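You operate a simulated robot arm through the tools that you are given. There is no shell and no other tool.

The job below is to be done with a simulated robot arm. You get a single attempt, and the scene is never put back.

## Task
Shut the pump down: halt it, pressure off, mains off, plug out.
Fine: in that order; both gauges rest on 0 and the plug goes into its cradle.

Only the result counts: the job must be done as asked and must still hold three seconds after the hand-in. Knocking over, shifting, dropping, spilling or breaking anything else fails it.

## Robot
A 7-joint arm with a two-finger gripper, fixed in place. Base frame: the origin is at the foot of the arm, x ahead of it, y to its left, z up. Readings come in mm, degrees, newtons and seconds.
With the tool pointing down near the work surface it reaches from about 260 to 780 mm from the base axis. Its first joint turns from -166.0 to 166.0 degrees. Payload 2.45 kg.
Tool frame: the origin (TCP) lies between the finger pads and is the grasp point; the fingertips stand 27 mm ahead of it; z points along the fingers, y is the line along which they close. The gripper opens to 80 mm. The gripper's body begins 54 mm behind the TCP.
Orientation is that of the tool frame in the base frame, as [roll, pitch, yaw] about the fixed x, y, z axes, in that order (R = Rz(yaw) Ry(pitch) Rx(roll)). With the fingers straight down and closing along the base's y, the tool's x points along the base's -x, its y along +y and its z along -z.

## Interface
- The arm moves only by the tool servo_tool. Its argument "motion" is a list that holds one entry, the list of rows, each a list of 7 numbers: the shift along the base's x, y, z in units of 200 mm (1.0 is 200 mm), then the turn, a rotation vector about the base's x, y, z in units of 120 degrees (1.0 is 120 degrees), then the finger opening in mm, from 0 to 80. In form: [[[x, y, z, ax, ay, az, gripper], ...]]. A call has 1 to 20 rows; each row is the pose to reach, as a shift and turn from the pose commanded when the call began. A call with a number of a shift or a turn outside -1 to 1 is refused whole. Rows are played at 5 a second. More than 50 mm and 8.6 degrees between two rows, or a gripper value outside its range, and nothing of the call is played. Where a pose cannot be reached the arm comes as near as it can. A force on the tool above 60 N (or 10 N above the force at the start of the call, whichever is more), or a blocked arm, ends the call early, and 0.2 s more pass. The fingers move at their own pace (about 153 mm/s each) and stop on an object; they squeeze with about 23 N. The grip force told is the motor's: it shows also when the fingers shut on nothing. Time passes only in rows, and 0.2 s behind the last, so rows that repeat a pose let the fingers close. The reply holds the time, the measured pose of the TCP, the force on the tool along the base axes, the opening and the grip force, in the units named above and with some noise, with the torque about the TCP (base axes, N m) and any sound that the robot's microphone picked up.
- Cameras (640 x 400 px; columns grow to the right, rows downward): "scene" is fixed at [410.3, 514, 1246.8]; the picture's right is [-0.96, -0.29, 0.00], its down [-0.04, 0.13, -0.99] and it looks along [0.29, -0.95, -0.13] (base axes); focal length 288 px, centre (320, 200). "wrist" rides on the gripper at [63, 12, -79] in the tool frame; the picture's right is [-0.19, 0.98, 0.00], its down [-0.72, -0.14, -0.68] and it looks along [-0.67, -0.13, 0.73] (tool axes); focal length 226 px, centre (320, 200). There is no depth. A picture from a camera that has moved, and an enlarged one, comes with that camera's place and axes in the base frame and with its lens. The place of the scene camera against the robot may be out by one fixed shift of up to 25 mm in any direction.
- capture(camera): a new picture of that camera. It takes no simulated time.
- slide_trunk(by): slides the trunk up (or, below 0, down) by that many mm; the arm rides with it, the base frame stays. It gives what a move gives, with no picture.
- close_up(camera, box): a new picture of the part [left, top, right, bottom] of that camera's present view, enlarged. It takes no simulated time.
- sign_off(): hands the job in; it is judged then, once.

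Places have to be worked out from the pictures, the camera data and where the tool is seen. Open the gripper and draw the arm clear of the work before you hand the job in, unless the task says otherwise.

The tools are called after "Emit:" as name(argument=value, ...) on one line, values as JSON. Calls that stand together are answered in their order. servo_tool: Moves the arm, as the interface text tells. Its arguments: {"type":"object","properties":{"motion":{"type":"array"}},"required":["motion"]} The other tools are called the same way: slide_trunk (by) slides the trunk up or down; capture (camera) takes a picture; close_up (camera, box) takes an enlarged picture of a part of a camera's view; sign_off () hands the job in.

At the start:

```text
clock: 0.0
tcp_pos: [382.7, -442.6, 1446.7]
orientation: [180.0, 0.0, -179.9]
ft_force: [0.2, 0.0, -0.5]
torque: [0.0, -0.02, 0.01]
opening: 80.0
grasp_force: 0.0
trunk travel left (down, up): [-175.0, 365.0]
```

scene: 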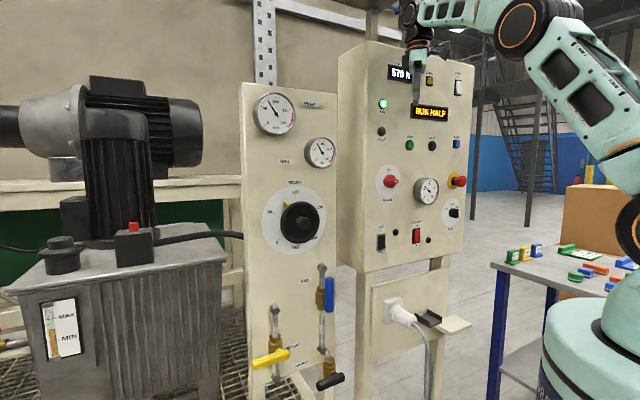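
wrist: 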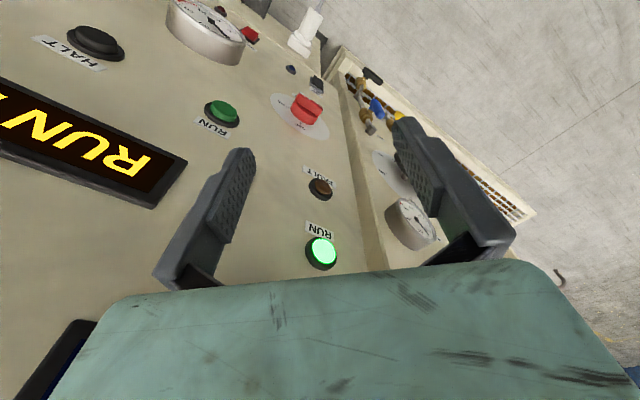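

I begin by looking closely at the panels from the scene camera to identify the controls.

Emit:
close_up(camera="scene", box=[340, 40, 500, 140])

Emit:
close_up(camera="scene", box=[340, 120, 500, 220])

Emit:
close_up(camera="scene", box=[340, 180, 500, 280])

Emit:
close_up(camera="scene", box=[340, 270, 500, 370])

Emit:
close_up(camera="scene", box=[230, 80, 390, 180])

Emit:
close_up(camera="scene", box=[230, 170, 390, 270])

Emit:
close_up(camera="scene", box=[230, 250, 390, 400])

Emit:
close_up(camera="scene", box=[0, 200, 240, 400])

```text
4.00 times, centred on (420, 90) of scene
camera zoom: at [410.3, 514.0, 1246.8], right [-0.96, -0.29, 0.0], down [-0.04, 0.13, -0.99], along [0.29, -0.95, -0.13], focal length 1152 px, centre (-80, 640)
```

zoom: 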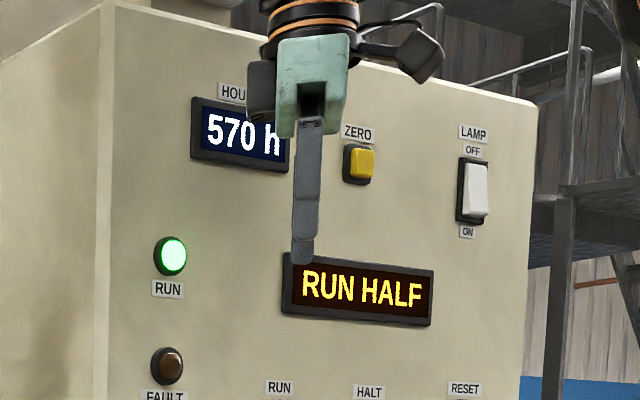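

```text
4.00 times, centred on (420, 170) of scene
camera zoom: at [410.3, 514.0, 1246.8], right [-0.96, -0.29, 0.0], down [-0.04, 0.13, -0.99], along [0.29, -0.95, -0.13], focal length 1152 px, centre (-80, 320)
```

zoom: 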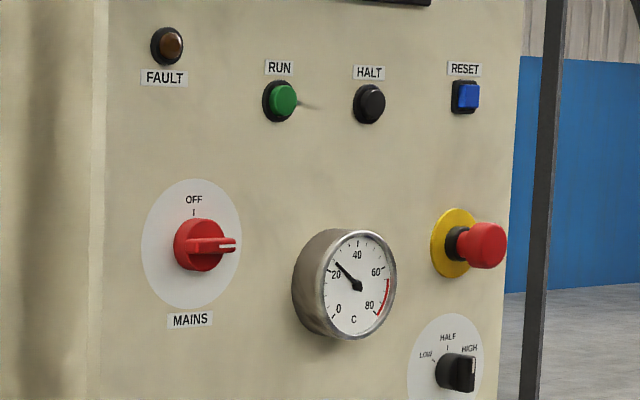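

```text
4.00 times, centred on (420, 230) of scene
camera zoom: at [410.3, 514.0, 1246.8], right [-0.96, -0.29, 0.0], down [-0.04, 0.13, -0.99], along [0.29, -0.95, -0.13], focal length 1152 px, centre (-80, 80)
```

zoom: 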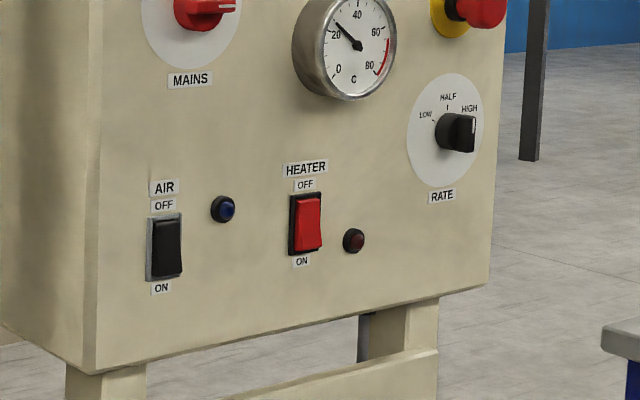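

```text
4.00 times, centred on (420, 320) of scene
camera zoom: at [410.3, 514.0, 1246.8], right [-0.96, -0.29, 0.0], down [-0.04, 0.13, -0.99], along [0.29, -0.95, -0.13], focal length 1152 px, centre (-80, -280)
```

zoom: 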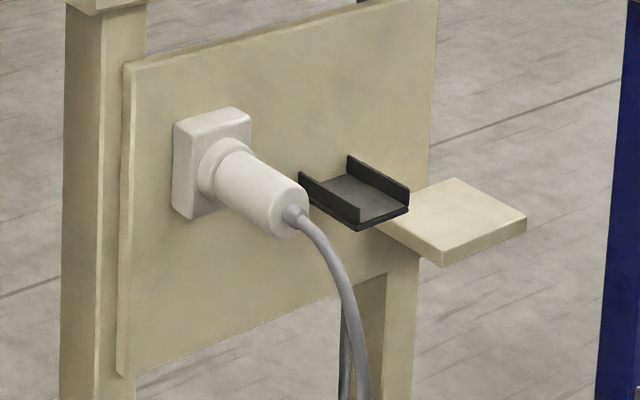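

```text
4.00 times, centred on (310, 130) of scene
camera zoom: at [410.3, 514.0, 1246.8], right [-0.96, -0.29, 0.0], down [-0.04, 0.13, -0.99], along [0.29, -0.95, -0.13], focal length 1152 px, centre (360, 480)
```

zoom: 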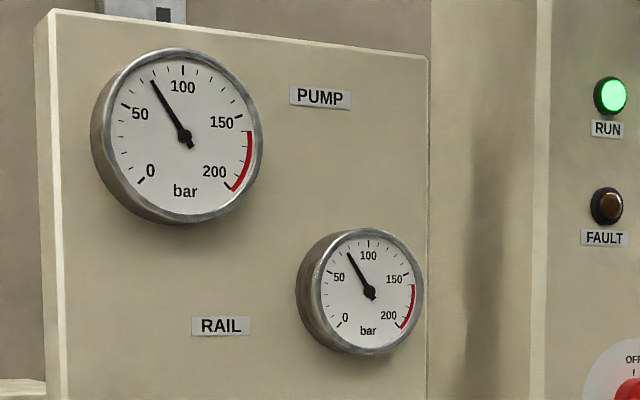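

```text
4.00 times, centred on (310, 220) of scene
camera zoom: at [410.3, 514.0, 1246.8], right [-0.96, -0.29, 0.0], down [-0.04, 0.13, -0.99], along [0.29, -0.95, -0.13], focal length 1152 px, centre (360, 120)
```

zoom: 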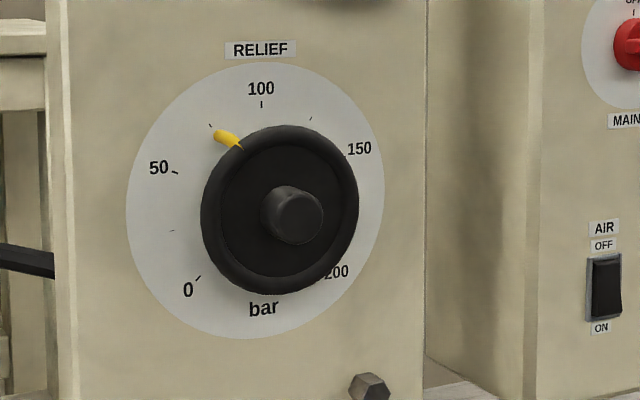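

```text
2.67 times, centred on (310, 325) of scene
camera zoom: at [410.3, 514.0, 1246.8], right [-0.96, -0.29, 0.0], down [-0.04, 0.13, -0.99], along [0.29, -0.95, -0.13], focal length 768 px, centre (347, -133)
```

zoom: 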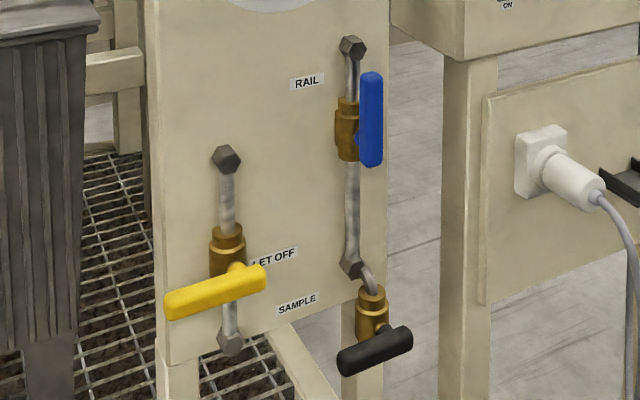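

```text
2.00 times, centred on (120, 300) of scene
camera zoom: at [410.3, 514.0, 1246.8], right [-0.96, -0.29, 0.0], down [-0.04, 0.13, -0.99], along [0.29, -0.95, -0.13], focal length 576 px, centre (720, 0)
```

zoom: 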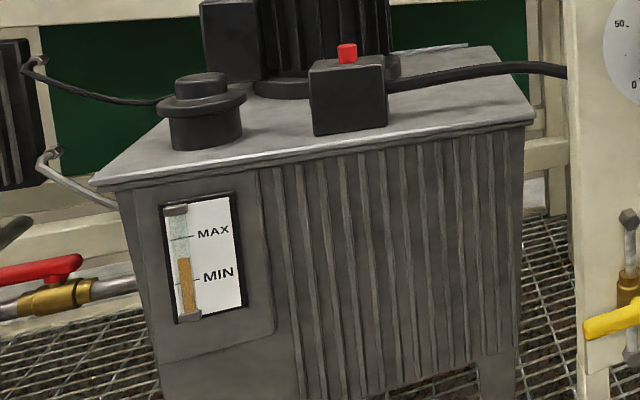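

The panel layout is clear: HALT is the black button, LET OFF the yellow valve, MAINS the red knob, and the plug has a black cradle to its right. The panel appears to face the robot (normal roughly (-0.74, 0.67)), so I back off and yaw the tool first.

Emit:
servo_tool(motion=[[[-0.05, 0.045, 0, 0, 0, -0.058, 80], [-0.1, 0.09, 0, 0, 0, -0.117, 80], [-0.15, 0.135, 0, 0, 0, -0.175, 80], [-0.2, 0.18, 0, 0, 0, -0.233, 60], [-0.25, 0.225, 0, 0, 0, -0.292, 40], [-0.3, 0.27, 0, 0, 0, -0.35, 20], [-0.3, 0.27, 0, 0, 0, -0.35, 20]]])

Emit:
capture(camera="wrist")

Emit:
capture(camera="scene")

```text
clock: 1.6
tcp_pos: [322.5, -386.7, 1446.2]
orientation: [180.0, 0.0, 137.9]
ft_force: [-0.3, 0.1, 0.7]
torque: [0.02, -0.01, 0.01]
opening: 20.1
grasp_force: 0.1
trunk travel left (down, up): [-175.0, 365.0]
```

```text
taken
camera wrist: at [283.4, -333.9, 1525.9], right [0.8, 0.6, 0.0], down [0.44, -0.59, 0.68], along [0.41, -0.55, -0.73], focal length 226 px, centre (320, 200)
```

wrist: 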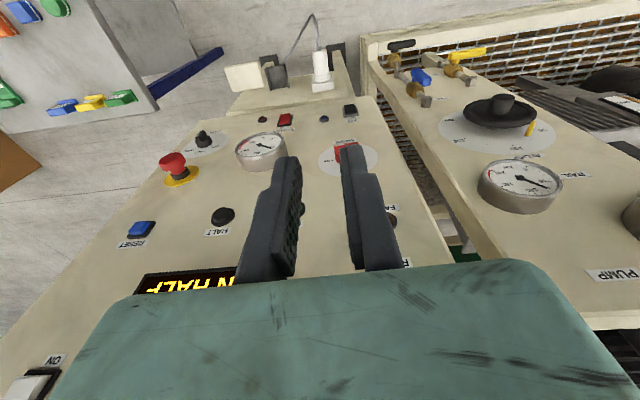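

```text
taken
```

scene: 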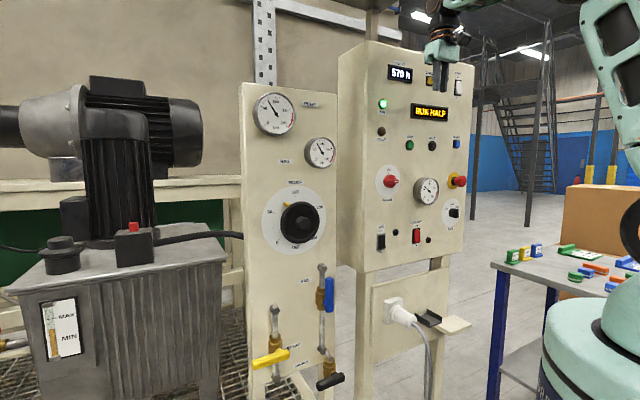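

Triangulating HALT from the two wrist views gives about (316, -629, 1287), and the RUN button row gives a panel normal of about (-0.695, 0.719). I now tilt the tool horizontal to face the panel.

Emit:
servo_tool(motion=[[[0, 0, 0, 0, 0, -0.033, 0], [0, 0, 0, 0, 0, -0.033, 0]]])

Emit:
servo_tool(motion=[[[0, 0, 0, -0.0449, -0.0434, 0, 0], [0, 0, 0, -0.0899, -0.0869, 0, 0], [0, 0, 0, -0.1348, -0.1303, 0, 0], [0, 0, 0, -0.1798, -0.1738, 0, 0], [0, 0, 0, -0.2247, -0.2172, 0, 0], [0, 0, 0, -0.2696, -0.2606, 0, 0], [0, 0, 0, -0.3146, -0.3041, 0, 0], [0, 0, 0, -0.3595, -0.3475, 0, 0], [0, 0, 0, -0.4044, -0.3909, 0, 0], [0, 0, 0, -0.4494, -0.4344, 0, 0], [0, 0, 0, -0.4943, -0.4778, 0, 0], [0, 0, 0, -0.5393, -0.5213, 0, 0], [0, 0, 0, -0.5393, -0.5213, 0, 0]]])

Emit:
capture(camera="wrist")

Emit:
capture(camera="scene")

```text
clock: 2.2
tcp_pos: [322.9, -387.7, 1448.3]
orientation: [-180.0, 0.0, 134.1]
ft_force: [-0.2, -0.6, -0.7]
torque: [0.05, -0.01, -0.02]
opening: 0.0
grasp_force: 23.4
trunk travel left (down, up): [-175.0, 365.0]
```

```text
clock: 4.1
tcp_pos: [360.4, -412.3, 1370.0]
orientation: [-175.9, 53.6, 137.6]
ft_force: [-0.4, -0.6, 0.0]
torque: [-0.01, 0.03, -0.03]
opening: 0.2
grasp_force: 23.0
trunk travel left (down, up): [-175.0, 365.0]
stopped in row 9: the arm was blocked; the commanded pose is now the measured one
```

```text
taken
camera wrist: at [298.5, -329.4, 1366.4], right [0.79, 0.61, 0.11], down [-0.16, 0.02, 0.99], along [0.6, -0.8, 0.11], focal length 226 px, centre (320, 200)
```

wrist: 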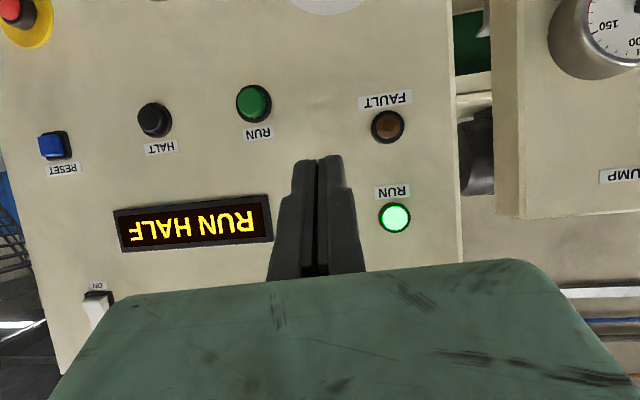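

```text
taken
```

scene: 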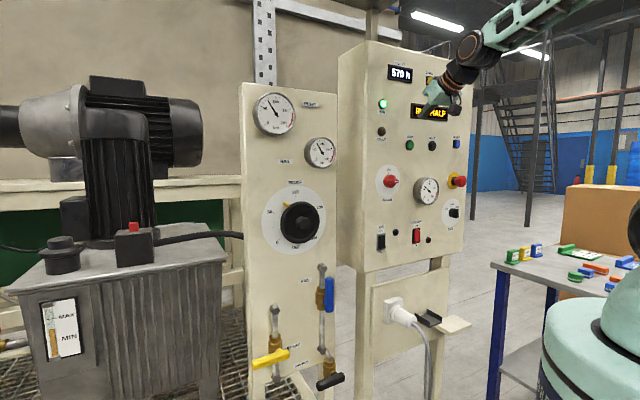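

The arm hit a limit (likely the wrist joint) tilting that high up and close in; lowering the trunk should make a horizontal tool reachable. I back off slightly and slide the trunk down.

Emit:
servo_tool(motion=[[[-0.07, 0.072, 0.0, 0, 0, 0, 0], [-0.14, 0.144, 0, 0, 0, 0, 0]]])

Emit:
slide_trunk(by=-175)

Emit:
capture(camera="scene")

Emit:
capture(camera="wrist")

```text
clock: 4.9
tcp_pos: [353.6, -393.1, 1318.2]
orientation: [-174.1, 47.4, 139.0]
ft_force: [0.4, 0.1, -0.5]
torque: [-0.02, 0.01, -0.03]
opening: 0.2
grasp_force: 23.1
trunk travel left (down, up): [-175.0, 365.0]
stopped in row 2: the arm was blocked; the commanded pose is now the measured one
```

```text
clock: 6.9
tcp_pos: [349.7, -392.3, 1143.5]
orientation: [-174.2, 47.3, 138.7]
ft_force: [-0.1, 0.1, 0.1]
torque: [-0.01, -0.03, 0.01]
opening: 0.0
grasp_force: 23.1
trunk travel left (down, up): [0.0, 540.0]
```

```text
taken
```

scene: 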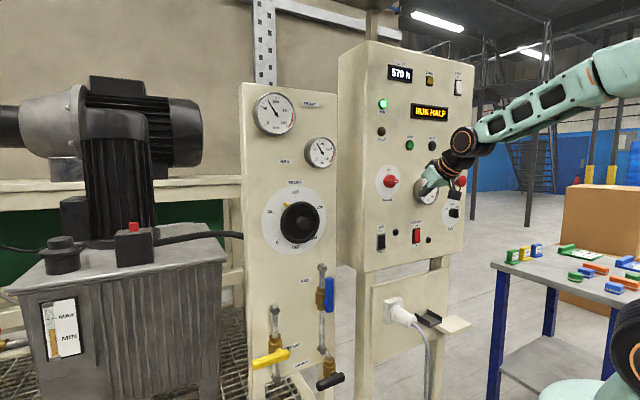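

```text
taken
camera wrist: at [288.7, -310.8, 1150.5], right [0.8, 0.6, 0.07], down [-0.07, -0.04, 1.0], along [0.6, -0.8, 0.01], focal length 226 px, centre (320, 200)
```

wrist: 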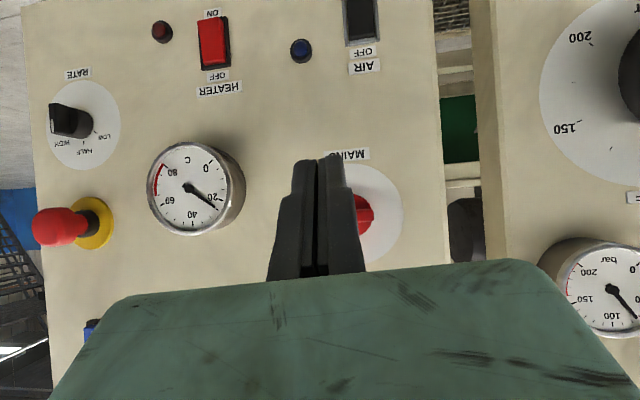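

With the trunk fully down the forearm slope is favourable. I raise and shift the tool over to in front of HALT (about (214, -524, 1287)), then tilt it up toward horizontal.

Emit:
servo_tool(motion=[[[-0.1, -0.1, 0.13, 0, 0, 0, 0], [-0.21, -0.2, 0.26, 0, 0, 0, 0], [-0.33, -0.32, 0.39, 0, 0, 0, 0], [-0.44, -0.43, 0.5, 0, 0, 0, 0], [-0.56, -0.54, 0.61, 0, 0, 0, 0], [-0.68, -0.655, 0.715, 0, 0, 0, 0], [-0.68, -0.655, 0.715, 0, 0, 0, 0]]])

Emit:
servo_tool(motion=[[[0, 0, 0, -0.04, -0.04, 0, 0], [0, 0, 0, -0.08, -0.08, 0, 0], [0, 0, 0, -0.12, -0.12, 0, 0], [0, 0, 0, -0.16, -0.155, 0, 0], [0, 0, 0, -0.192, -0.185, 0, 0], [0, 0, 0, -0.192, -0.185, 0, 0]]])

Emit:
capture(camera="wrist")

Emit:
capture(camera="scene")

```text
clock: 8.5
tcp_pos: [209.1, -522.4, 1288.6]
orientation: [-174.3, 47.7, 138.5]
ft_force: [-0.2, 0.2, 0.1]
torque: [0.02, 0.01, 0.01]
opening: 0.0
grasp_force: 23.4
trunk travel left (down, up): [0.0, 540.0]
```

```text
clock: 9.9
tcp_pos: [213.3, -524.6, 1288.5]
orientation: [-160.9, 79.3, 151.1]
ft_force: [0.6, 1.0, -1.2]
torque: [0.0, -0.01, 0.0]
opening: 0.0
grasp_force: 22.8
trunk travel left (down, up): [0.0, 540.0]
```

```text
taken
camera wrist: at [160.1, -449.6, 1240.1], right [0.76, 0.64, 0.13], down [-0.43, 0.34, 0.83], along [0.49, -0.69, 0.54], focal length 226 px, centre (320, 200)
```

wrist: 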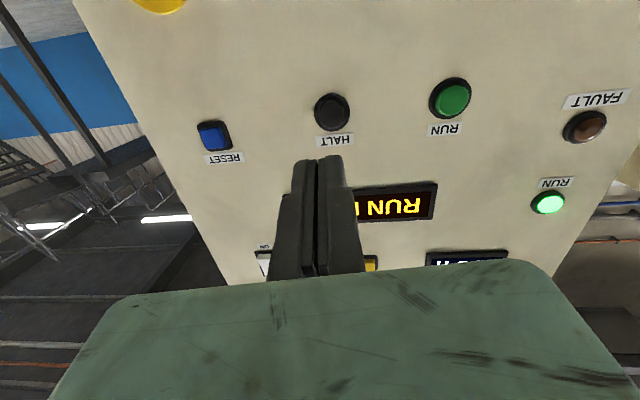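

```text
taken
```

scene: 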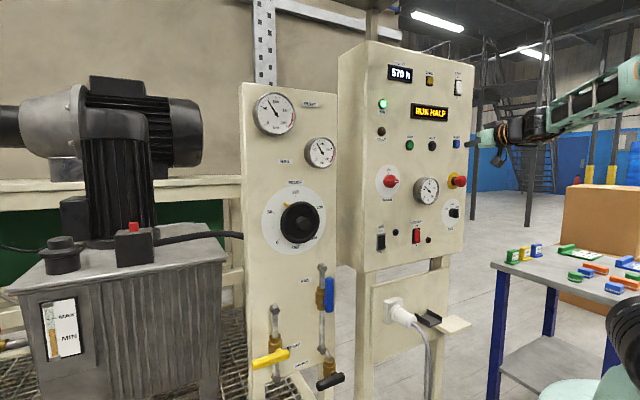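

HALT re-measures at about (316.5, -628, 1288), consistent. I approach to ~15 mm short of it with closed fingers and check.

Emit:
servo_tool(motion=[[[0.094, -0.091, 0.005, 0, 0, 0, 0], [0.188, -0.182, 0.01, 0, 0, 0, 0], [0.282, -0.273, 0.016, 0, 0, 0, 0], [0.3755, -0.364, 0.021, 0, 0, 0, 0], [0.3755, -0.364, 0.021, 0, 0, 0, 0]]])

Emit:
capture(camera="wrist")

Emit:
close_up(camera="scene", box=[380, 100, 480, 180])

```text
clock: 11.1
tcp_pos: [290.0, -598.9, 1293.9]
orientation: [-160.9, 79.2, 151.1]
ft_force: [0.6, -0.3, -0.4]
torque: [0.01, -0.01, 0.0]
opening: 0.0
grasp_force: 23.1
trunk travel left (down, up): [0.0, 540.0]
```

```text
taken
camera wrist: at [236.5, -523.9, 1246.4], right [0.76, 0.64, 0.13], down [-0.43, 0.34, 0.83], along [0.49, -0.69, 0.54], focal length 226 px, centre (320, 200)
```

wrist: 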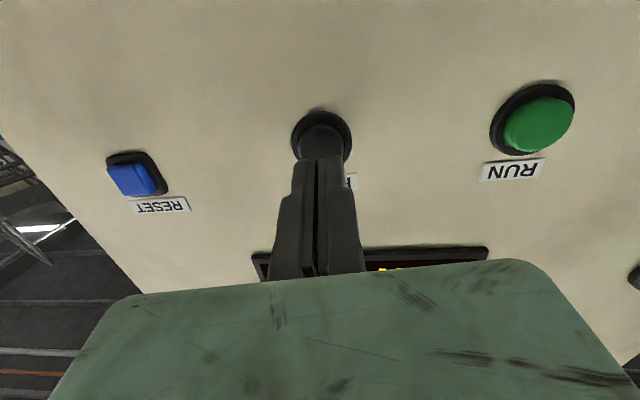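

```text
5.00 times, centred on (430, 140) of scene
camera zoom: at [410.3, 514.0, 1246.8], right [-0.96, -0.29, 0.0], down [-0.04, 0.13, -0.99], along [0.29, -0.95, -0.13], focal length 1440 px, centre (-230, 500)
```

zoom: 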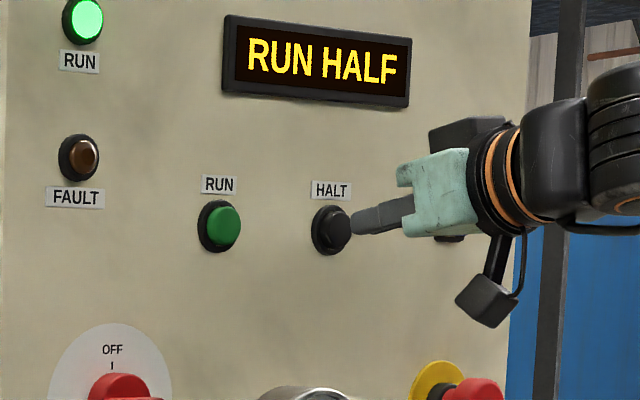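

The fingertips are lined up with the HALT button. I press along the panel normal in small steps.

Emit:
servo_tool(motion=[[[0.0139, -0.0144, 0, 0, 0, 0, 0], [0.0278, -0.0288, 0, 0, 0, 0, 0], [0.0382, -0.0395, 0, 0, 0, 0, 0], [0.0487, -0.0503, 0, 0, 0, 0, 0], [0.0556, -0.0575, 0, 0, 0, 0, 0], [0.0556, -0.0575, 0, 0, 0, 0, 0]]])

Emit:
close_up(camera="scene", box=[380, 60, 480, 160])

```text
clock: 12.5
tcp_pos: [300.2, -608.1, 1292.7]
orientation: [-160.7, 79.3, 151.3]
ft_force: [0.5, -0.2, 0.5]
torque: [-0.02, 0.01, 0.0]
opening: 0.2
grasp_force: 23.2
trunk travel left (down, up): [0.0, 540.0]
```

```text
4.00 times, centred on (430, 110) of scene
camera zoom: at [410.3, 514.0, 1246.8], right [-0.96, -0.29, 0.0], down [-0.04, 0.13, -0.99], along [0.29, -0.95, -0.13], focal length 1152 px, centre (-120, 560)
```

zoom: 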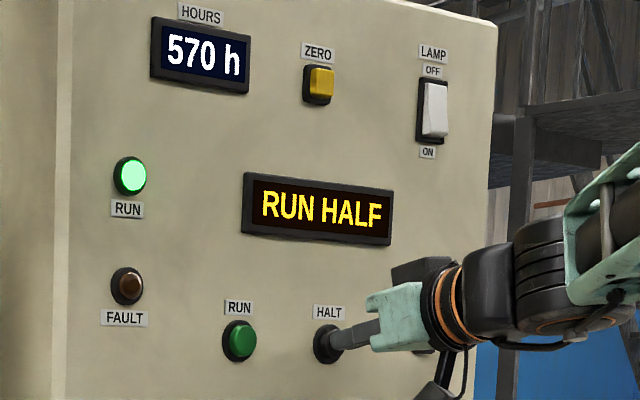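

No contact force yet and the pump is still running; I press a little further.

Emit:
servo_tool(motion=[[[0.0104, -0.0108, 0, 0, 0, 0, 0], [0.0208, -0.0216, 0, 0, 0, 0, 0], [0.0313, -0.0324, 0, 0, 0, 0, 0], [0.0382, -0.0395, 0, 0, 0, 0, 0], [0.0382, -0.0395, 0, 0, 0, 0, 0]]])

Emit:
close_up(camera="scene", box=[380, 60, 480, 160])

```text
clock: 13.7
tcp_pos: [306.5, -614.7, 1294.0]
orientation: [-160.5, 79.3, 151.4]
ft_force: [-6.6, 13.7, -4.7]
torque: [-0.03, 0.01, 0.11]
opening: 6.1
grasp_force: 29.2
trunk travel left (down, up): [0.0, 540.0]
heard: click
```

```text
4.00 times, centred on (430, 110) of scene
camera zoom: at [410.3, 514.0, 1246.8], right [-0.96, -0.29, 0.0], down [-0.04, 0.13, -0.99], along [0.29, -0.95, -0.13], focal length 1152 px, centre (-120, 560)
```

zoom: 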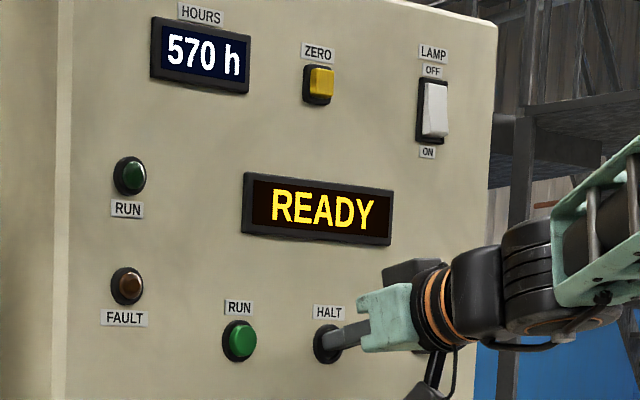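

The display now reads READY and the RUN lamp is off: pump halted. I retreat along the normal and look at the gauges.

Emit:
servo_tool(motion=[[[-0.035, 0.036, 0, 0, 0, 0, 0], [-0.139, 0.144, 0, 0, 0, 0, 0], [-0.278, 0.288, 0, 0, 0, 0, 0], [-0.417, 0.431, 0, 0, 0, 0, 0], [-0.52, 0.539, 0, 0, 0, 0, 0], [-0.52, 0.539, 0, 0, 0, 0, 0]]])

Emit:
close_up(camera="scene", box=[230, 80, 390, 180])

Emit:
close_up(camera="scene", box=[230, 250, 350, 400])

Emit:
capture(camera="scene")

```text
clock: 15.1
tcp_pos: [204.0, -508.8, 1289.0]
orientation: [-160.9, 78.7, 151.0]
ft_force: [0.0, 0.1, 0.0]
torque: [0.01, -0.01, -0.03]
opening: 0.0
grasp_force: 29.7
trunk travel left (down, up): [0.0, 540.0]
```

```text
4.00 times, centred on (310, 130) of scene
camera zoom: at [410.3, 514.0, 1246.8], right [-0.96, -0.29, 0.0], down [-0.04, 0.13, -0.99], along [0.29, -0.95, -0.13], focal length 1152 px, centre (360, 480)
```

zoom: 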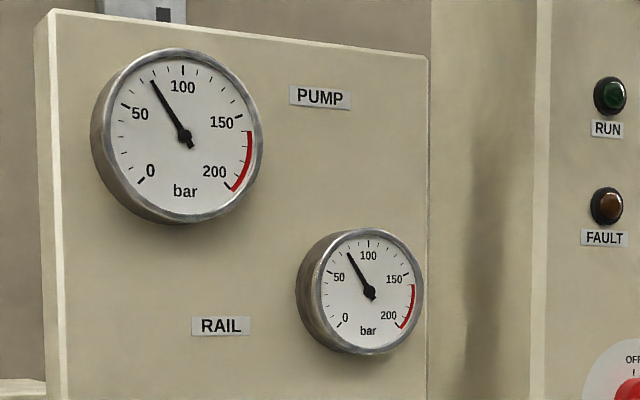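

```text
2.67 times, centred on (290, 325) of scene
camera zoom: at [410.3, 514.0, 1246.8], right [-0.96, -0.29, 0.0], down [-0.04, 0.13, -0.99], along [0.29, -0.95, -0.13], focal length 768 px, centre (400, -133)
```

zoom: 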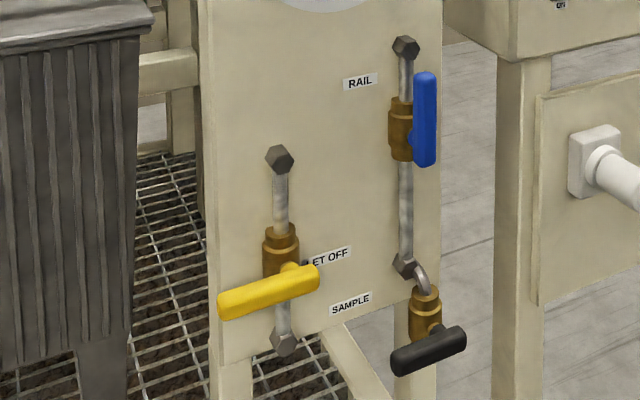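

```text
taken
```

scene: 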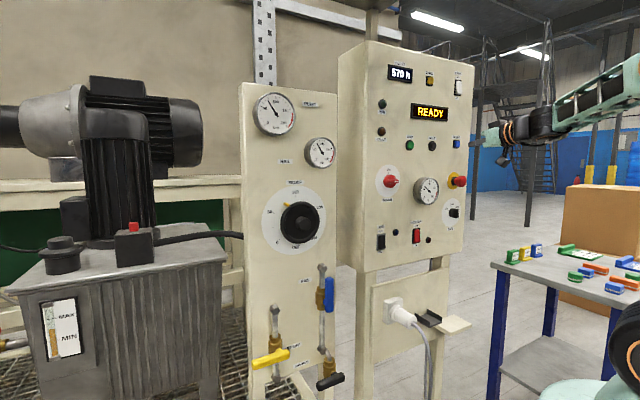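

The gauges still hold about 80 bar, so the LET OFF valve must be opened. Rough triangulation puts the yellow handle near (755, -203, 670), so I tilt the tool down and swing over to get a better wrist view of it.

Emit:
servo_tool(motion=[[[0, 0, 0, 0.05, 0.0444, 0, 0], [0, 0, 0, 0.1, 0.0888, 0, 0], [0, 0, 0, 0.15, 0.1332, 0, 0], [0, 0, 0, 0.2, 0.1776, 0, 0], [0, 0, 0, 0.249, 0.222, 0, 0]]])

Emit:
servo_tool(motion=[[[0.1, 0.11, -0.08, 0, 0, 0.031, 0], [0.21, 0.235, -0.17, 0, 0, 0.062, 0], [0.32, 0.36, -0.27, 0, 0, 0.093, 0], [0.44, 0.49, -0.37, 0, 0, 0.124, 0], [0.56, 0.62, -0.47, 0, 0, 0.155, 0], [0.68, 0.75, -0.57, 0, 0, 0.186, 0], [0.8, 0.88, -0.67, 0, 0, 0.217, 0]]])

Emit:
servo_tool(motion=[[[0.1, 0.11, -0.08, 0, 0, 0.031, 0], [0.21, 0.235, -0.17, 0, 0, 0.062, 0], [0.32, 0.36, -0.27, 0, 0, 0.093, 0], [0.44, 0.49, -0.37, 0, 0, 0.124, 0], [0.56, 0.62, -0.47, 0, 0, 0.155, 0], [0.68, 0.75, -0.57, 0, 0, 0.186, 0], [0.8, 0.88, -0.67, 0, 0, 0.217, 0]]])

Emit:
capture(camera="wrist")

Emit:
capture(camera="scene")

```text
clock: 16.3
tcp_pos: [202.6, -507.3, 1293.8]
orientation: [-177.1, 39.8, 136.2]
ft_force: [0.2, 0.7, -0.2]
torque: [0.02, -0.02, 0.0]
opening: 0.0
grasp_force: 29.8
trunk travel left (down, up): [0.0, 540.0]
```

```text
clock: 17.9
tcp_pos: [363.7, -335.8, 1148.6]
orientation: [-177.1, 38.7, 162.2]
ft_force: [-0.2, 0.8, 1.2]
torque: [-0.04, 0.01, -0.01]
opening: 0.0
grasp_force: 29.9
trunk travel left (down, up): [0.0, 540.0]
```

```text
clock: 19.5
tcp_pos: [519.7, -155.3, 1027.5]
orientation: [-177.0, 39.8, -171.5]
ft_force: [0.1, -0.7, 0.8]
torque: [0.02, 0.0, 0.01]
opening: 0.0
grasp_force: 29.8
trunk travel left (down, up): [0.0, 540.0]
```

```text
taken
camera wrist: at [419.2, -152.0, 1046.8], right [0.04, 1.0, 0.08], down [0.12, -0.09, 0.99], along [0.99, -0.02, -0.13], focal length 226 px, centre (320, 200)
```

wrist: 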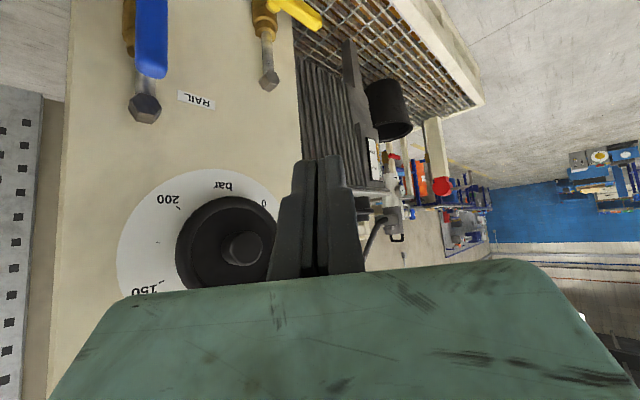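

```text
taken
```

scene: 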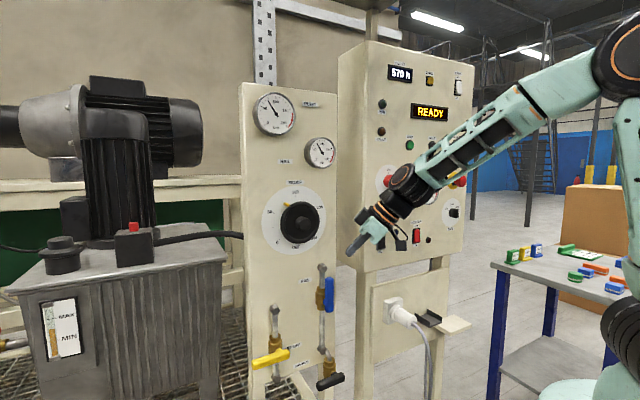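

I need a lower viewpoint to see the LET OFF valve, so I lower the TCP by ~190 mm.

Emit:
servo_tool(motion=[[[0, 0, -0.2, 0, 0, 0, 0], [0, 0, -0.4, 0, 0, 0, 0], [0, 0, -0.6, 0, 0, 0, 0], [0, 0, -0.8, 0, 0, 0, 0], [0, 0, -0.95, 0, 0, 0, 0], [0, 0, -0.95, 0, 0, 0, 0]]])

Emit:
capture(camera="wrist")

Emit:
capture(camera="scene")

```text
clock: 20.9
tcp_pos: [520.4, -156.7, 835.3]
orientation: [-177.0, 39.8, -171.5]
ft_force: [0.4, 0.7, 0.4]
torque: [0.02, 0.0, 0.02]
opening: 0.0
grasp_force: 29.2
trunk travel left (down, up): [0.0, 540.0]
```

```text
taken
camera wrist: at [420.5, -152.8, 856.7], right [0.04, 1.0, 0.08], down [0.13, -0.09, 0.99], along [0.99, -0.03, -0.13], focal length 226 px, centre (320, 200)
```

wrist: 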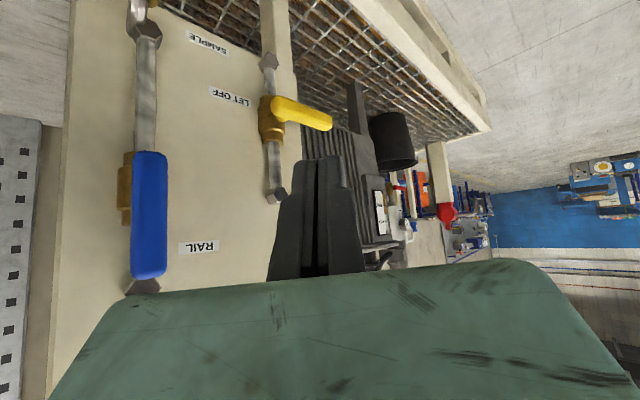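

```text
taken
```

scene: 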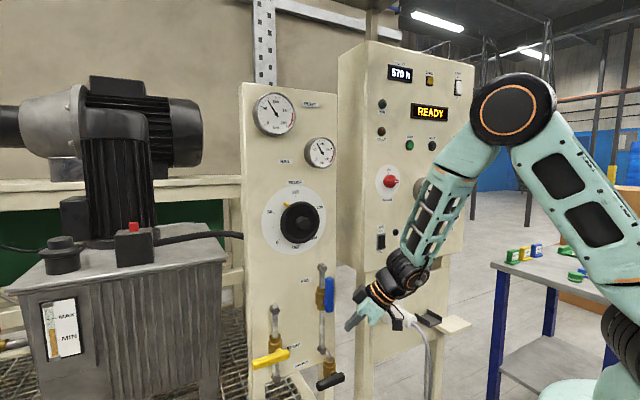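

I take a close-up from the wrist to pin the valve's geometry.

Emit:
close_up(camera="wrist", box=[180, 0, 360, 220])

Emit:
close_up(camera="wrist", box=[60, 0, 240, 220])

```text
1.82 times, centred on (270, 110) of wrist
camera zoom: at [420.5, -152.8, 856.7], right [0.04, 1.0, 0.08], down [0.13, -0.09, 0.99], along [0.99, -0.03, -0.13], focal length 411 px, centre (411, 364)
```

zoom: 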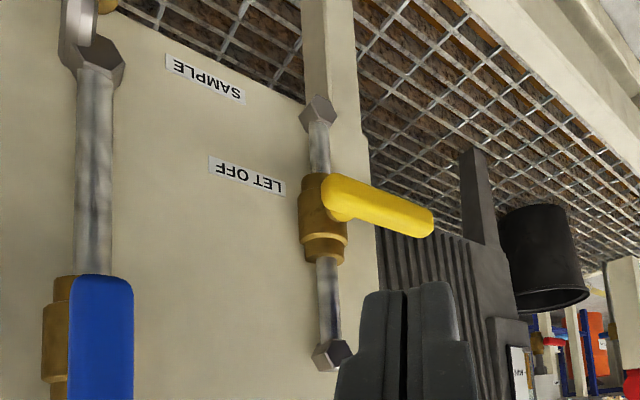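

```text
1.82 times, centred on (150, 110) of wrist
camera zoom: at [420.5, -152.8, 856.7], right [0.04, 1.0, 0.08], down [0.13, -0.09, 0.99], along [0.99, -0.03, -0.13], focal length 411 px, centre (629, 364)
```

zoom: 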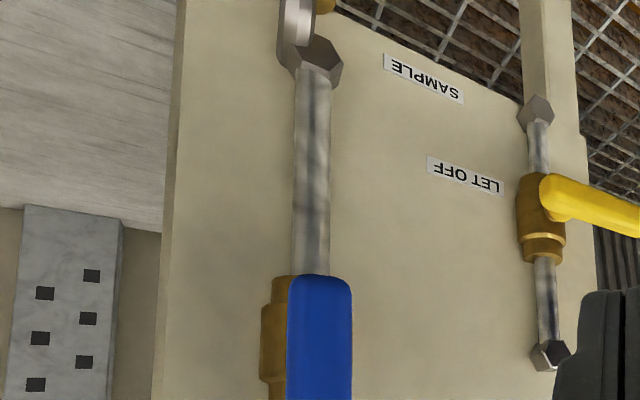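

Stereo from two wrist heights: LET OFF pipe axis is at about (764, -226), z 572–798, panel 2 coplanar with panel 1; the yellow handle stands off with pivot near (722, -183, 690) and long tip near (772, -136, 688). I'll grip the long arm from above with the fingers closing along the panel normal, so first I reorient the tool downward.

Emit:
servo_tool(motion=[[[0, 0, 0.03, -0.0305, 0.0383, 0.0368, 10], [0, 0, 0.06, -0.0611, 0.0767, 0.0735, 20], [0, 0, 0.09, -0.0916, 0.115, 0.1103, 30], [0, 0, 0.12, -0.1222, 0.1533, 0.1471, 40], [0, 0, 0.12, -0.1527, 0.1916, 0.1839, 50], [0, 0, 0.12, -0.1833, 0.23, 0.2206, 50], [0, 0, 0.12, -0.2138, 0.2683, 0.2574, 50], [0, 0, 0.12, -0.2138, 0.2683, 0.2574, 50]]])

Emit:
capture(camera="wrist")

Emit:
capture(camera="scene")

```text
clock: 22.7
tcp_pos: [523.5, -156.4, 860.0]
orientation: [-167.9, -0.1, -136.0]
ft_force: [1.2, 0.4, -0.1]
torque: [-0.01, 0.03, 0.03]
opening: 50.0
grasp_force: 0.0
trunk travel left (down, up): [0.0, 540.0]
```

```text
taken
camera wrist: at [457.4, -178.1, 935.7], right [-0.53, 0.82, -0.21], down [0.51, 0.5, 0.7], along [0.68, 0.26, -0.69], focal length 226 px, centre (320, 200)
```

wrist: 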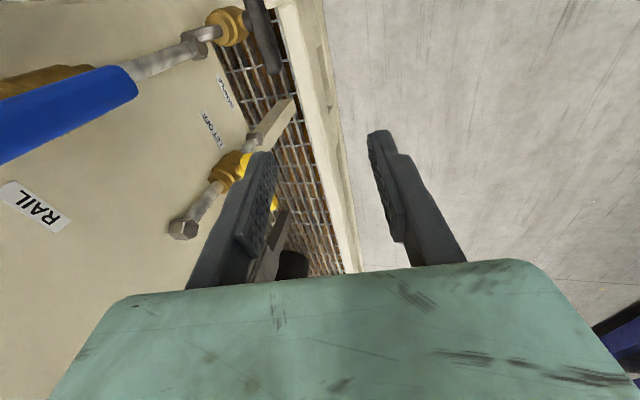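

```text
taken
```

scene: 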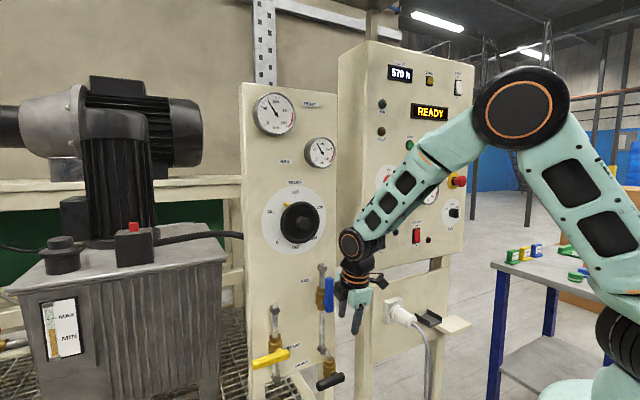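

The tool is down with fingers closing along the normal. I move toward the spot above the long arm of the yellow handle, stopping short to re-check.

Emit:
servo_tool(motion=[[[0.2, 0.005, 0, 0, 0, 0, 50], [0.4, 0.01, 0, 0, 0, 0, 50], [0.6, 0.015, 0, 0, 0, 0, 50], [0.8, 0.02, -0.05, 0, 0, 0, 50], [0.9, 0.02, -0.1, 0, 0, 0, 50], [0.9, 0.02, -0.1, 0, 0, 0, 50]]])

Emit:
capture(camera="wrist")

Emit:
capture(camera="scene")

```text
clock: 24.1
tcp_pos: [701.1, -153.1, 841.0]
orientation: [-167.8, -0.1, -135.9]
ft_force: [0.8, -0.1, -0.1]
torque: [0.0, 0.0, -0.02]
opening: 50.1
grasp_force: 0.1
trunk travel left (down, up): [0.0, 540.0]
```

```text
taken
camera wrist: at [634.4, -174.3, 916.3], right [-0.53, 0.82, -0.21], down [0.51, 0.5, 0.7], along [0.68, 0.26, -0.69], focal length 226 px, centre (320, 200)
```

wrist: 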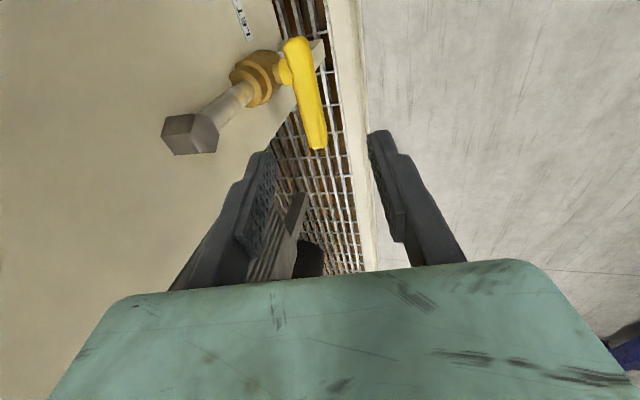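

```text
taken
```

scene: 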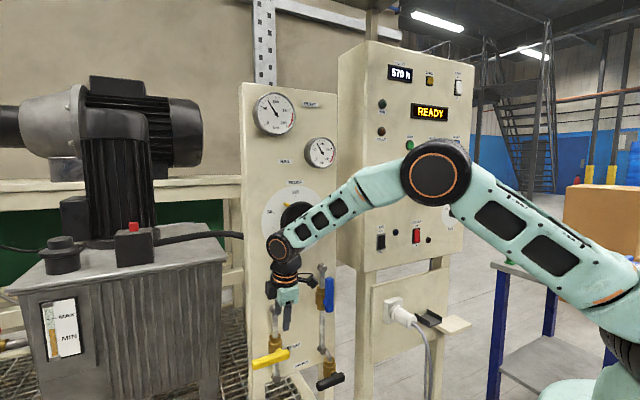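

Handle re-measured: centreline n≈-641, spanning e 363–461, stem at e≈388. I move over the grip point (759, -158) at z≈790 and check again before descending.

Emit:
servo_tool(motion=[[[0.15, -0.012, -0.12, 0, 0, 0, 50], [0.29, -0.024, -0.25, 0, 0, 0, 50], [0.29, -0.024, -0.25, 0, 0, 0, 50]]])

Emit:
capture(camera="wrist")

Emit:
close_up(camera="scene", box=[220, 200, 380, 400])

```text
clock: 24.9
tcp_pos: [760.3, -153.8, 789.4]
orientation: [-167.9, -0.1, -136.0]
ft_force: [-0.9, -0.4, 0.3]
torque: [0.02, 0.0, -0.05]
opening: 49.9
grasp_force: 0.1
trunk travel left (down, up): [0.0, 540.0]
```

```text
taken
camera wrist: at [694.6, -177.0, 865.4], right [-0.53, 0.82, -0.21], down [0.51, 0.5, 0.7], along [0.68, 0.26, -0.69], focal length 226 px, centre (320, 200)
```

wrist: 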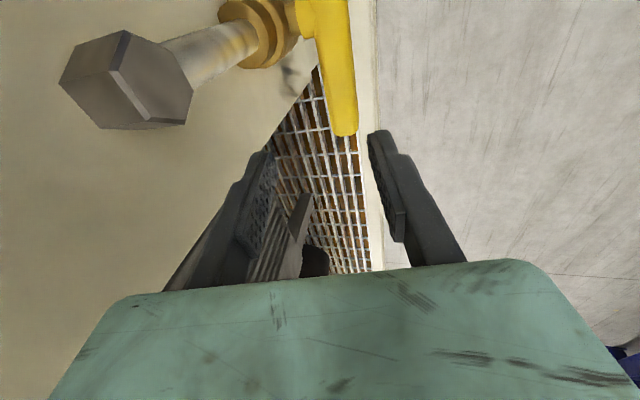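

```text
2.00 times, centred on (300, 300) of scene
camera zoom: at [410.3, 514.0, 1246.8], right [-0.96, -0.29, 0.0], down [-0.04, 0.13, -0.99], along [0.29, -0.95, -0.13], focal length 576 px, centre (360, 0)
```

zoom: 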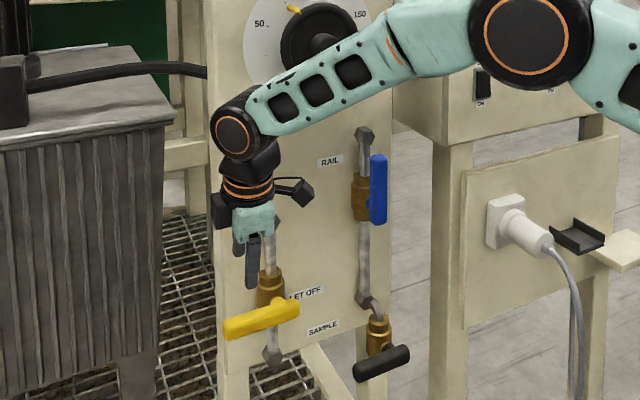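

Alignment is good (fingers straddle the handle plane). I descend 100 mm onto the handle, then close.

Emit:
servo_tool(motion=[[[0.007, -0.007, -0.15, 0, 0, 0, 50], [0.014, -0.0145, -0.3, 0, 0, 0, 50], [0.014, -0.0145, -0.42, 0, 0, 0, 50], [0.014, -0.0145, -0.5, 0, 0, 0, 50], [0.014, -0.0145, -0.5, 0, 0, 0, 50]]])

Emit:
capture(camera="wrist")

Emit:
close_up(camera="scene", box=[220, 240, 380, 400])

```text
clock: 26.1
tcp_pos: [762.1, -159.4, 688.7]
orientation: [-167.9, 0.1, -136.0]
ft_force: [0.8, -0.2, -0.4]
torque: [0.02, -0.01, 0.0]
opening: 50.0
grasp_force: 0.0
trunk travel left (down, up): [0.0, 540.0]
```

```text
taken
camera wrist: at [697.0, -181.7, 765.4], right [-0.53, 0.82, -0.21], down [0.51, 0.5, 0.7], along [0.68, 0.26, -0.69], focal length 226 px, centre (320, 200)
```

wrist: 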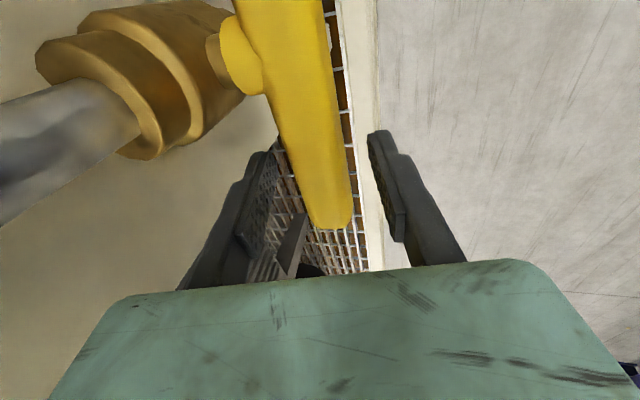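

```text
2.50 times, centred on (300, 320) of scene
camera zoom: at [410.3, 514.0, 1246.8], right [-0.96, -0.29, 0.0], down [-0.04, 0.13, -0.99], along [0.29, -0.95, -0.13], focal length 720 px, centre (370, -100)
```

zoom: 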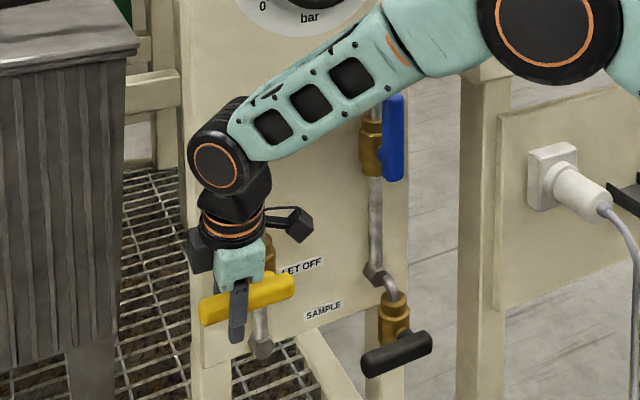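

The fingers straddle the handle. I close on it.

Emit:
servo_tool(motion=[[[0, 0, 0, 0, 0, 0, 25], [0, 0, 0, 0, 0, 0, 0], [0, 0, 0, 0, 0, 0, 0], [0, 0, 0, 0, 0, 0, 0]]])

Emit:
capture(camera="wrist")

```text
clock: 27.1
tcp_pos: [762.3, -160.1, 689.9]
orientation: [-168.0, 0.0, -136.1]
ft_force: [-3.4, 1.8, -3.2]
torque: [0.16, -0.07, 0.44]
opening: 24.5
grasp_force: 45.2
trunk travel left (down, up): [0.0, 540.0]
```

```text
taken
camera wrist: at [696.7, -181.4, 765.3], right [-0.53, 0.82, -0.2], down [0.51, 0.5, 0.7], along [0.68, 0.26, -0.69], focal length 226 px, centre (320, 200)
```

wrist: 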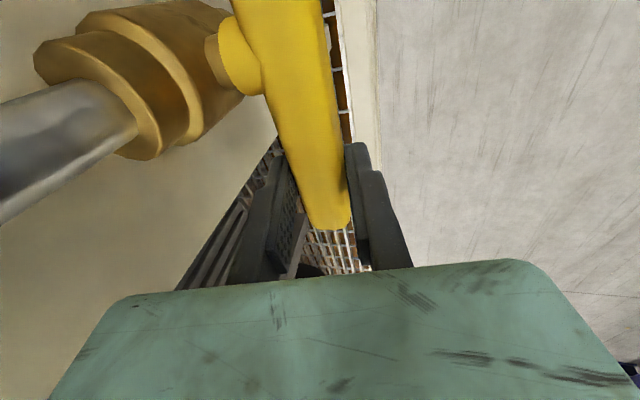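

The handle is gripped (24.5 mm). I begin lifting it along a 49 mm arc about the stem, to about 40° first.

Emit:
servo_tool(motion=[[[-0.0007, -0.0007, 0.0213, 0, 0, 0, 0], [-0.0027, -0.0026, 0.0425, 0, 0, 0, 0], [-0.006, -0.0058, 0.063, 0, 0, 0, 0], [-0.0106, -0.0102, 0.0835, 0, 0, 0, 0], [-0.0165, -0.016, 0.103, 0, 0, 0, 0], [-0.0235, -0.0227, 0.122, 0, 0, 0, 0], [-0.0315, -0.0305, 0.14, 0, 0, 0, 0], [-0.041, -0.0396, 0.157, 0, 0, 0, 0]]])

Emit:
capture(camera="wrist")

Emit:
close_up(camera="scene", box=[220, 240, 380, 400])

Emit:
close_up(camera="scene", box=[230, 80, 390, 180])

```text
clock: 28.9
tcp_pos: [756.7, -163.7, 718.1]
orientation: [-168.0, -0.1, -135.7]
ft_force: [-6.6, 24.3, -27.8]
torque: [1.43, -0.91, -0.76]
opening: 25.8
grasp_force: 45.2
trunk travel left (down, up): [0.0, 540.0]
```

```text
taken
camera wrist: at [692.0, -186.0, 794.1], right [-0.53, 0.82, -0.2], down [0.51, 0.5, 0.69], along [0.67, 0.27, -0.69], focal length 226 px, centre (320, 200)
```

wrist: 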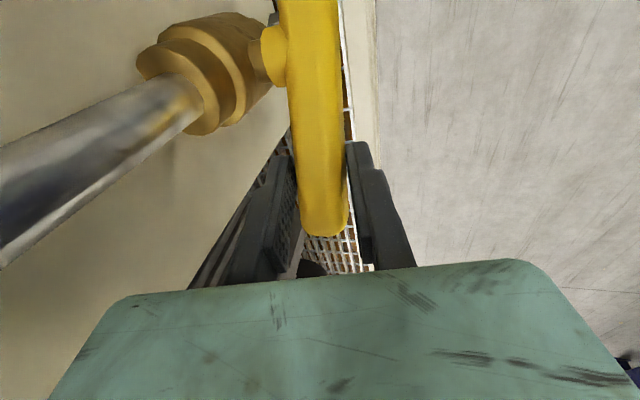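

```text
2.50 times, centred on (300, 320) of scene
camera zoom: at [410.3, 514.0, 1246.8], right [-0.96, -0.29, 0.0], down [-0.04, 0.13, -0.99], along [0.29, -0.95, -0.13], focal length 720 px, centre (370, -100)
```

zoom: 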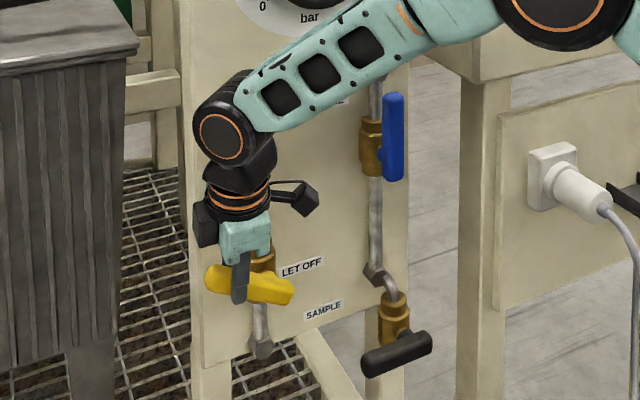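

```text
4.00 times, centred on (310, 130) of scene
camera zoom: at [410.3, 514.0, 1246.8], right [-0.96, -0.29, 0.0], down [-0.04, 0.13, -0.99], along [0.29, -0.95, -0.13], focal length 1152 px, centre (360, 480)
```

zoom: 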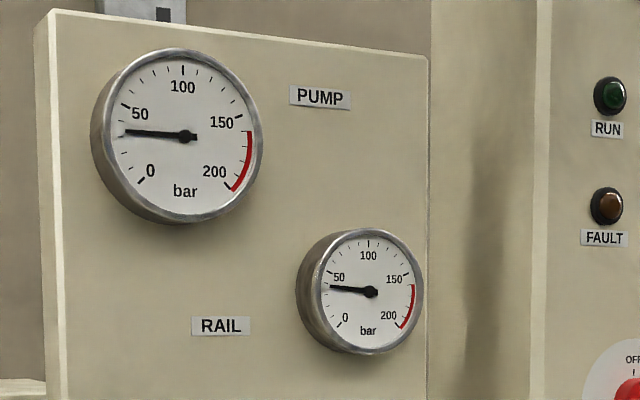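

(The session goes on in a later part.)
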